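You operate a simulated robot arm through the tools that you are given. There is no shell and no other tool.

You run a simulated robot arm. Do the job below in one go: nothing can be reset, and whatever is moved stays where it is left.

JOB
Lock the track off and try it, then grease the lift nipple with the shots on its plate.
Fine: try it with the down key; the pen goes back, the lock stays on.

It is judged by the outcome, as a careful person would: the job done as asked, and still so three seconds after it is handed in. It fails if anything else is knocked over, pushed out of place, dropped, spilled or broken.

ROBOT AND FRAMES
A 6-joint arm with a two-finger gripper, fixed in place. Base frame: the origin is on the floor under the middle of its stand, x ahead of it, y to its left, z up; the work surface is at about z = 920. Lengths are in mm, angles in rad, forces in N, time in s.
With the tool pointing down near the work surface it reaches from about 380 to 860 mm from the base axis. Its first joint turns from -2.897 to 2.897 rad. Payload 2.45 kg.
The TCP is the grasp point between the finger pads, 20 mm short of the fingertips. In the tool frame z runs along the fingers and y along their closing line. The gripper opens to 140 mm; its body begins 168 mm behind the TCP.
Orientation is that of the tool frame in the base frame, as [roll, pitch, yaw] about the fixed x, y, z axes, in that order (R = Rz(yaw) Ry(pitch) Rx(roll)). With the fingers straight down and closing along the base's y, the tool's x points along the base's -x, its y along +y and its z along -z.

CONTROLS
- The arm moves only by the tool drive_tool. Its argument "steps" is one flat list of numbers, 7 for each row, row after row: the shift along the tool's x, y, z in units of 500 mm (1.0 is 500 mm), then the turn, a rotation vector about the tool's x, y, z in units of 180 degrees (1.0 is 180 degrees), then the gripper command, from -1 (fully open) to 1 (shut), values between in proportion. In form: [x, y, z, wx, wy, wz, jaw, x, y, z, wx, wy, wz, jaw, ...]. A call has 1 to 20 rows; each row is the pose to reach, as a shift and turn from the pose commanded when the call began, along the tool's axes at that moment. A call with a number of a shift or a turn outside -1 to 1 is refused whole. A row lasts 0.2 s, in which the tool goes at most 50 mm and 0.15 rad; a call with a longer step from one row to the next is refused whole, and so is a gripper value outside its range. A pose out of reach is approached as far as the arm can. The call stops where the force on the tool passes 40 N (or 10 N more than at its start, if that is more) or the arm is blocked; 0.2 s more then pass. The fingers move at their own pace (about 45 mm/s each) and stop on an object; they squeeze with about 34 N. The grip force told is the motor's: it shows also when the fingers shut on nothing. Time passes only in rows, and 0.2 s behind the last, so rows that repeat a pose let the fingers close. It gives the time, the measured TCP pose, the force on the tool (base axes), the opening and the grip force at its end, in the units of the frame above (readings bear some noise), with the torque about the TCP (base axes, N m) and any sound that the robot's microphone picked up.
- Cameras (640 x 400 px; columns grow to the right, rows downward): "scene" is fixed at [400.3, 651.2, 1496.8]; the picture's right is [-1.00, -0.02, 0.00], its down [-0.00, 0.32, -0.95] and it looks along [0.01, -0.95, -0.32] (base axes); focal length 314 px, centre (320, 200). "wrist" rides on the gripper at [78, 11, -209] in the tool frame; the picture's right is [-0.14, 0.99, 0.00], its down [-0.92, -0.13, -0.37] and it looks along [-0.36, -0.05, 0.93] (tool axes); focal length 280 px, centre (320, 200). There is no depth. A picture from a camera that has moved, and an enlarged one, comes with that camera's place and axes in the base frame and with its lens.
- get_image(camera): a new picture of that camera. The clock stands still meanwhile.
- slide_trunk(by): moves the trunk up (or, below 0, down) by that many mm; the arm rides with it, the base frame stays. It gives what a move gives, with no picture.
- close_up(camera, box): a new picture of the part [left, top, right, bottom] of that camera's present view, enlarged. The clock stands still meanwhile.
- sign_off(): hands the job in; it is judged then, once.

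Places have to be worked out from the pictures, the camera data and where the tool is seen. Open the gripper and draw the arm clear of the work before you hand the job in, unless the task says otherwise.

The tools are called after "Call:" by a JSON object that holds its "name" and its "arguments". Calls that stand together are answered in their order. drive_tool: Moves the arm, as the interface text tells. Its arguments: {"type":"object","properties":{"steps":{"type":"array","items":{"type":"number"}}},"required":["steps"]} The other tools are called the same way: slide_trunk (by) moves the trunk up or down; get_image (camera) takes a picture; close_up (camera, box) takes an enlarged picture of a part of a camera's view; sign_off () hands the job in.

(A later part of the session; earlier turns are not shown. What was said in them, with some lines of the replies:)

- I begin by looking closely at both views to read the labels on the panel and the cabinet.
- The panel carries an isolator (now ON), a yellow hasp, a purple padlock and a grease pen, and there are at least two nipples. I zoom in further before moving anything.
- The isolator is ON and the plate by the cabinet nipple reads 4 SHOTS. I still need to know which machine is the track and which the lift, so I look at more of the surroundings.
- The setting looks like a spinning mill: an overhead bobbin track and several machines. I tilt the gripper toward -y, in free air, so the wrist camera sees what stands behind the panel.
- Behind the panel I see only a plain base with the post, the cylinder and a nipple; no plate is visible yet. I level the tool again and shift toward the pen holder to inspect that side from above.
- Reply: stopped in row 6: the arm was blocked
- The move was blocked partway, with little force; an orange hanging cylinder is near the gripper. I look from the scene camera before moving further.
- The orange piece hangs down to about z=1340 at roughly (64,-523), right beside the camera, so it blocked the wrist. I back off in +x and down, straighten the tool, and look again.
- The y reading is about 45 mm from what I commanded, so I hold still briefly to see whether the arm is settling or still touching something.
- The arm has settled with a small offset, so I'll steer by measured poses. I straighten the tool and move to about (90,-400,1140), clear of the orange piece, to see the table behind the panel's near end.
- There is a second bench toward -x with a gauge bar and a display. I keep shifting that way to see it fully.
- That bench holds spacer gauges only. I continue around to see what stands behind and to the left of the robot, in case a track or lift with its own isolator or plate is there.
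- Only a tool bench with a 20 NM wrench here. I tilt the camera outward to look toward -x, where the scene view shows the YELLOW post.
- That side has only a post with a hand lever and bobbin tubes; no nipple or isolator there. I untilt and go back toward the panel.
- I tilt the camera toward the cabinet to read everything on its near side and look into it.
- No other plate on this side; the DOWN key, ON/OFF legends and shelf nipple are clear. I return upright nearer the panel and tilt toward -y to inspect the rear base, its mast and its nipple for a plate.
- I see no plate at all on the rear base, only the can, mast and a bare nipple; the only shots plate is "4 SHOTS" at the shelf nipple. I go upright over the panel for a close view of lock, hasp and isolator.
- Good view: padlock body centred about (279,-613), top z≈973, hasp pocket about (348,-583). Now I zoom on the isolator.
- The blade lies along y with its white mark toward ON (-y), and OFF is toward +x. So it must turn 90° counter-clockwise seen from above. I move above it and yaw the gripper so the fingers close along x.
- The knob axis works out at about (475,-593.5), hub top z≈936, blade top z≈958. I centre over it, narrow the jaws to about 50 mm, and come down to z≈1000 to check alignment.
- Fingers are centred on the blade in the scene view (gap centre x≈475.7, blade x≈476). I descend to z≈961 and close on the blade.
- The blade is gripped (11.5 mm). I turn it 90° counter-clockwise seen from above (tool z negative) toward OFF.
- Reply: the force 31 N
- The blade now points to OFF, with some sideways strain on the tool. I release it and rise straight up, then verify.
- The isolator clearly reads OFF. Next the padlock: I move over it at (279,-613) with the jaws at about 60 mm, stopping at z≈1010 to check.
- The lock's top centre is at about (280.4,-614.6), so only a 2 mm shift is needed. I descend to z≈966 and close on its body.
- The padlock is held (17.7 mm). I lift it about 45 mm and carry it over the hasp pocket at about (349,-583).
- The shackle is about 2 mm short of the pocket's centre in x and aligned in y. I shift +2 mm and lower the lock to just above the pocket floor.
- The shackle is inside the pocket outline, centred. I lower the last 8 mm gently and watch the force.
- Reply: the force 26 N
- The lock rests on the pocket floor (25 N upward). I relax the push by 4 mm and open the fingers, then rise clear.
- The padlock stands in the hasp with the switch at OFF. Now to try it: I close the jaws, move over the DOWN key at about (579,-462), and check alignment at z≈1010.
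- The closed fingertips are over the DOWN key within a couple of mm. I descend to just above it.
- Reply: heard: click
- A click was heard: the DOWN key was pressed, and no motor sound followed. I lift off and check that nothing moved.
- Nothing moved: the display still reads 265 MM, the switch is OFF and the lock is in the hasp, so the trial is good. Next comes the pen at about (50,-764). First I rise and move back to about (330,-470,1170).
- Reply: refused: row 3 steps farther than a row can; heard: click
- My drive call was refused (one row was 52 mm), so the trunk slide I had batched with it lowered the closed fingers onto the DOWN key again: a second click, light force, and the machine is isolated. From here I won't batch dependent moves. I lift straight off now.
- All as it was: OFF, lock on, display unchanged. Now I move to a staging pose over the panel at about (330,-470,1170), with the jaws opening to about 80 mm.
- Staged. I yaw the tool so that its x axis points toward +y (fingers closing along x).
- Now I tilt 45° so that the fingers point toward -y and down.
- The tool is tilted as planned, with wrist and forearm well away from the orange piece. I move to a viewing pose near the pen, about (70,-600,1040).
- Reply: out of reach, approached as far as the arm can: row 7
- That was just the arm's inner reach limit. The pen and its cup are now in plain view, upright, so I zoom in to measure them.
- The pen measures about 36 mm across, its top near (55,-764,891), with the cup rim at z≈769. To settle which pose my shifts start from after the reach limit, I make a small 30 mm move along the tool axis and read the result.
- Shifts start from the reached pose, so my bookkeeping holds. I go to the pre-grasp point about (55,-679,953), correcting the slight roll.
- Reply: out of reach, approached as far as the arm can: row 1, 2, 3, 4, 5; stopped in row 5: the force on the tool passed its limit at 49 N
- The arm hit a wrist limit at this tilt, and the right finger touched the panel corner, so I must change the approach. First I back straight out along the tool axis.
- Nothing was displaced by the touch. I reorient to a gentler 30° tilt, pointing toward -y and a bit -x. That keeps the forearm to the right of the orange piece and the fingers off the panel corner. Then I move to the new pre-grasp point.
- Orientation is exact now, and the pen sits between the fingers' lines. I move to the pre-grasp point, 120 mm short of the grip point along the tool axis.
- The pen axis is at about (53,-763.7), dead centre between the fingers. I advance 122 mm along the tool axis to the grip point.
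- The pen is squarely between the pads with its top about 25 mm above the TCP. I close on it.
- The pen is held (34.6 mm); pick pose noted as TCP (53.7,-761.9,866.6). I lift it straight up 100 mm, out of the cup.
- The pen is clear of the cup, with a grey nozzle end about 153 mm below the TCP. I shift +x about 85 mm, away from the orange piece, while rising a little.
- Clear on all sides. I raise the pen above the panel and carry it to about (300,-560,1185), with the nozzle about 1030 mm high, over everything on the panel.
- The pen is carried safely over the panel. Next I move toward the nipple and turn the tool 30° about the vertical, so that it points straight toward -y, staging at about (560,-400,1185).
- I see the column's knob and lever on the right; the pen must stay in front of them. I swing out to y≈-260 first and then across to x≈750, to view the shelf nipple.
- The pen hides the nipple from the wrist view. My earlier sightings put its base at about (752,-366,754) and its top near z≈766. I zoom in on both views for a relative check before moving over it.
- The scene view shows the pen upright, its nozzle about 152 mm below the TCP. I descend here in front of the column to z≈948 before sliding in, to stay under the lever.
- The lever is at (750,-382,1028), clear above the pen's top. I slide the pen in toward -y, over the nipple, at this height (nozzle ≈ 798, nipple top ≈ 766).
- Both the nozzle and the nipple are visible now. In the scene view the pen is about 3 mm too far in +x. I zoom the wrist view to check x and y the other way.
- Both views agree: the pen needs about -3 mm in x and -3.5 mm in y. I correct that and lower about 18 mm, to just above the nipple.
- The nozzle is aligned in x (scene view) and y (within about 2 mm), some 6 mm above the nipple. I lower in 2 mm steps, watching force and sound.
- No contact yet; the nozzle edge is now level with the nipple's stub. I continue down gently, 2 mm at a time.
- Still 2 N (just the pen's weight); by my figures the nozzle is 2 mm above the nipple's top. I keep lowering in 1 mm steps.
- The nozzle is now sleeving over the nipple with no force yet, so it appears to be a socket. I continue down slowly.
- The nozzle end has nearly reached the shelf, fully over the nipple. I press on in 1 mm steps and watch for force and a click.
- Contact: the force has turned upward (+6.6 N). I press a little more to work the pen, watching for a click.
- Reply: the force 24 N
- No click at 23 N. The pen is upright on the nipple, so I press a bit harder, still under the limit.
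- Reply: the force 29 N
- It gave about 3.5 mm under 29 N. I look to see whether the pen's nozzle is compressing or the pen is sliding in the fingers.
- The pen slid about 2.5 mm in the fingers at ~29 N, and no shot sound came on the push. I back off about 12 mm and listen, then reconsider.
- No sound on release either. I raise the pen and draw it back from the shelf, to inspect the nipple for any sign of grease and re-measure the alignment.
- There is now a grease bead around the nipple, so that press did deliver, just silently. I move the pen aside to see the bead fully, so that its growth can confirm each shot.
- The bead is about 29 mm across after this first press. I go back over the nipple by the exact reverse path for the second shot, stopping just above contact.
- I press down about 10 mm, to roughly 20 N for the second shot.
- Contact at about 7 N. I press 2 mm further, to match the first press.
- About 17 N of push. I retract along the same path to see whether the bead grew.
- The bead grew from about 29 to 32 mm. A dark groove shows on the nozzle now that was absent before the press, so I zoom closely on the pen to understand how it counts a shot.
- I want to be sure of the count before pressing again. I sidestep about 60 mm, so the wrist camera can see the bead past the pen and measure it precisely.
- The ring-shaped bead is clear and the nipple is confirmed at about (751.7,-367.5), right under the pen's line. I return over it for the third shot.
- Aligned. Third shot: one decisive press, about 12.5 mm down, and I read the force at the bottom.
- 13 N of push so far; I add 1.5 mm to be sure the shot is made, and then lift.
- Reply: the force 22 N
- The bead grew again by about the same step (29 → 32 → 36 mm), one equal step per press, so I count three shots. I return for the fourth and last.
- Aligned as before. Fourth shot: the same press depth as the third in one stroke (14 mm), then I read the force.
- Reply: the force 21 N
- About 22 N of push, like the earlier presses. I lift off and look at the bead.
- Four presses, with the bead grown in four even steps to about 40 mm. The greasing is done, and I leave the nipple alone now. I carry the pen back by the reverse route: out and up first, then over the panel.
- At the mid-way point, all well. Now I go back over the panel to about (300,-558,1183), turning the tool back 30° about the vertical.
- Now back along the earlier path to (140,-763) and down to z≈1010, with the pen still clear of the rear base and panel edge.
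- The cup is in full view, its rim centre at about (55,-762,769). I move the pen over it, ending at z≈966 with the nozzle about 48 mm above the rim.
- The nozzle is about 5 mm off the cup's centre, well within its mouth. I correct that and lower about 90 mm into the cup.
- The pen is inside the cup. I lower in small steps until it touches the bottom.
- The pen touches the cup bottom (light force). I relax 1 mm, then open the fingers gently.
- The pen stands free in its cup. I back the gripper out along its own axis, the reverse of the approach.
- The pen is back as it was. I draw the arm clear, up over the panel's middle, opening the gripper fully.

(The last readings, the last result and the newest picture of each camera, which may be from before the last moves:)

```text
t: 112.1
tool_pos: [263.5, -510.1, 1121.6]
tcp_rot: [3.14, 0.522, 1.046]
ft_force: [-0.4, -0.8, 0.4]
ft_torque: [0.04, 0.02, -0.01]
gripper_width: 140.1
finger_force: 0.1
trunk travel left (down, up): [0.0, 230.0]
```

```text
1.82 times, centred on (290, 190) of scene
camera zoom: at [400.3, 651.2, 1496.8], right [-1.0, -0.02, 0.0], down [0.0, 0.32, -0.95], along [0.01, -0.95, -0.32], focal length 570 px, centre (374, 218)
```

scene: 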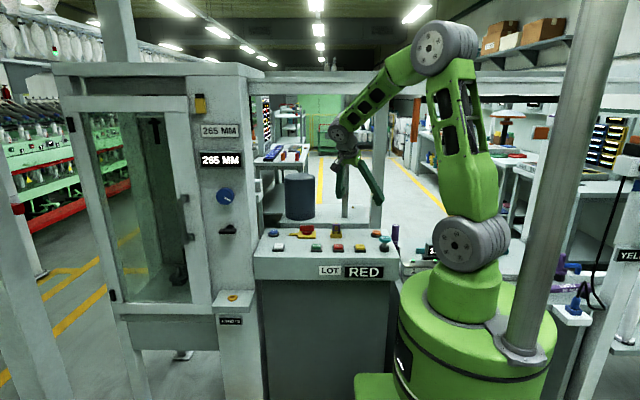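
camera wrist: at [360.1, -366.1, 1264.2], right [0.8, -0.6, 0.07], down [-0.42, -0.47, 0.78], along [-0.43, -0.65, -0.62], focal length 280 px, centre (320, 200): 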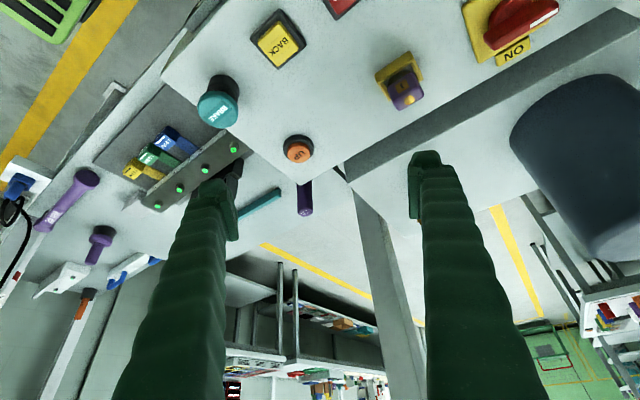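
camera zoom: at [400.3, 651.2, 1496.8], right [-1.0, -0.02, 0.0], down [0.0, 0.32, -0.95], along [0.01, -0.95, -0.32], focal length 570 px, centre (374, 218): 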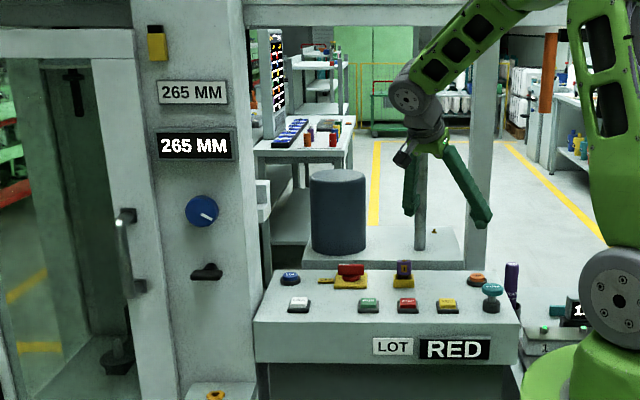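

Everything is in order: switch OFF, lock in the hasp, pen in its cup, bead on the nipple, display unchanged. I raise the arm a little further clear of the work with the gripper open.

Call:
{"name": "drive_tool", "arguments": {"steps": [0.0033, -0.02, -0.0635, 0, 0, 0, -1, 0.0067, -0.04, -0.1271, 0, 0, 0, -1, 0.01, -0.06, -0.1906, 0, 0, 0, -1, 0.01, -0.06, -0.1906, 0, 0, 0, -1]}}

Call:
{"name": "close_up", "arguments": {"camera": "scene", "box": [240, 190, 440, 300]}}

Call:
{"name": "close_up", "arguments": {"camera": "scene", "box": [200, 270, 270, 330]}}

```text
t: 113.1
tool_pos: [263.9, -448.8, 1200.9]
tcp_rot: [-3.141, 0.524, 1.047]
ft_force: [-0.2, 0.2, -0.3]
ft_torque: [-0.04, -0.02, 0.01]
gripper_width: 140.3
finger_force: 0.0
trunk travel left (down, up): [0.0, 230.0]
```

```text
3.20 times, centred on (340, 245) of scene
camera zoom: at [400.3, 651.2, 1496.8], right [-1.0, -0.02, 0.0], down [0.0, 0.32, -0.95], along [0.01, -0.95, -0.32], focal length 1004 px, centre (256, 56)
```

zoom: 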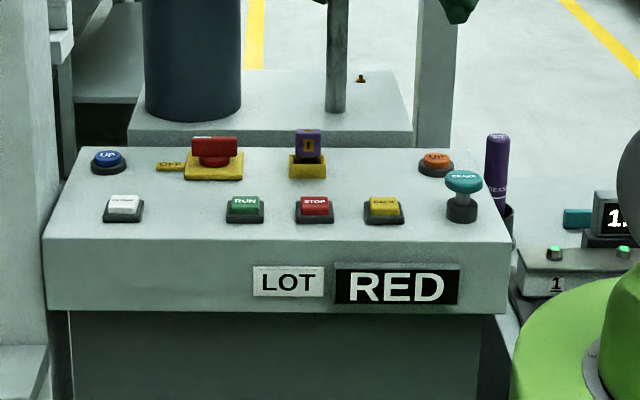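

```text
6.67 times, centred on (235, 300) of scene
camera zoom: at [400.3, 651.2, 1496.8], right [-1.0, -0.02, 0.0], down [0.0, 0.32, -0.95], along [0.01, -0.95, -0.32], focal length 2091 px, centre (887, -467)
```

zoom: 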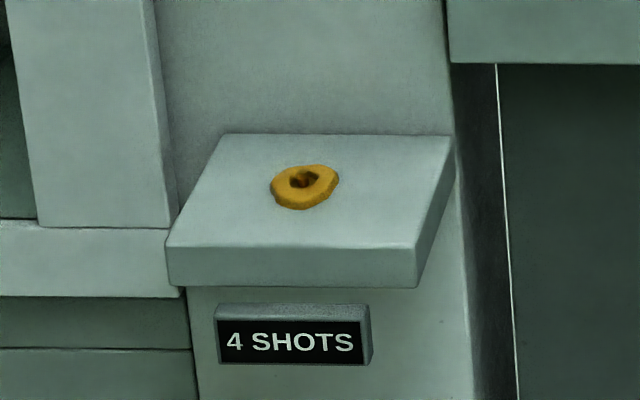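

The final check is good: isolator OFF with the padlock in its hasp, DOWN tried with no movement, four grease presses on the 4 SHOTS nipple, pen back in its cup, gripper open and clear. I hand the job in.

Call:
{"name": "sign_off", "arguments": {}}

```text
The job is handed in.
```

The track is locked off and tried, the nipple marked 4 SHOTS has had four presses of the grease pen, and I've handed the job in. The result hasn't come back to me.

- **Lock-off:** The isolator is turned to OFF and the purple padlock is in the yellow hasp, where it stays.
- **Trial:** I pressed the DOWN key. It clicked, nothing moved and the display stayed at 265 MM.
- **Grease:** I gave four separate presses. The pen makes no sound per shot, so I counted by the bead of grease, which grew in even steps from about 29 to 40 mm. The first press was slower and harder than the others, so I can't completely rule out that it gave more than one shot.
- **Which nipple:** Nothing is labelled "lift". I took the shelf nipple on the cabinet because it is the only one with a shots plate. The nipple behind the panel has none.
- **Pen and arm:** The pen is back upright in its cup, the gripper is open and the arm is clear. I left the trunk 100 mm lower than at the start.

Three things did not go as planned:

- **Second DOWN press:** One of my arm moves was refused, and the trunk lowering I had sent with it pushed the closed fingers onto the DOWN key again. The isolator was already off and nothing moved.
- **Panel corner:** On my first approach to the pen, a finger hit the panel corner at about 49 N and the arm stopped itself.
- **Orange piece:** While I was looking around early on, the arm was blocked, most likely by the orange piece hanging near the bench.

I saw nothing displaced or damaged afterwards.
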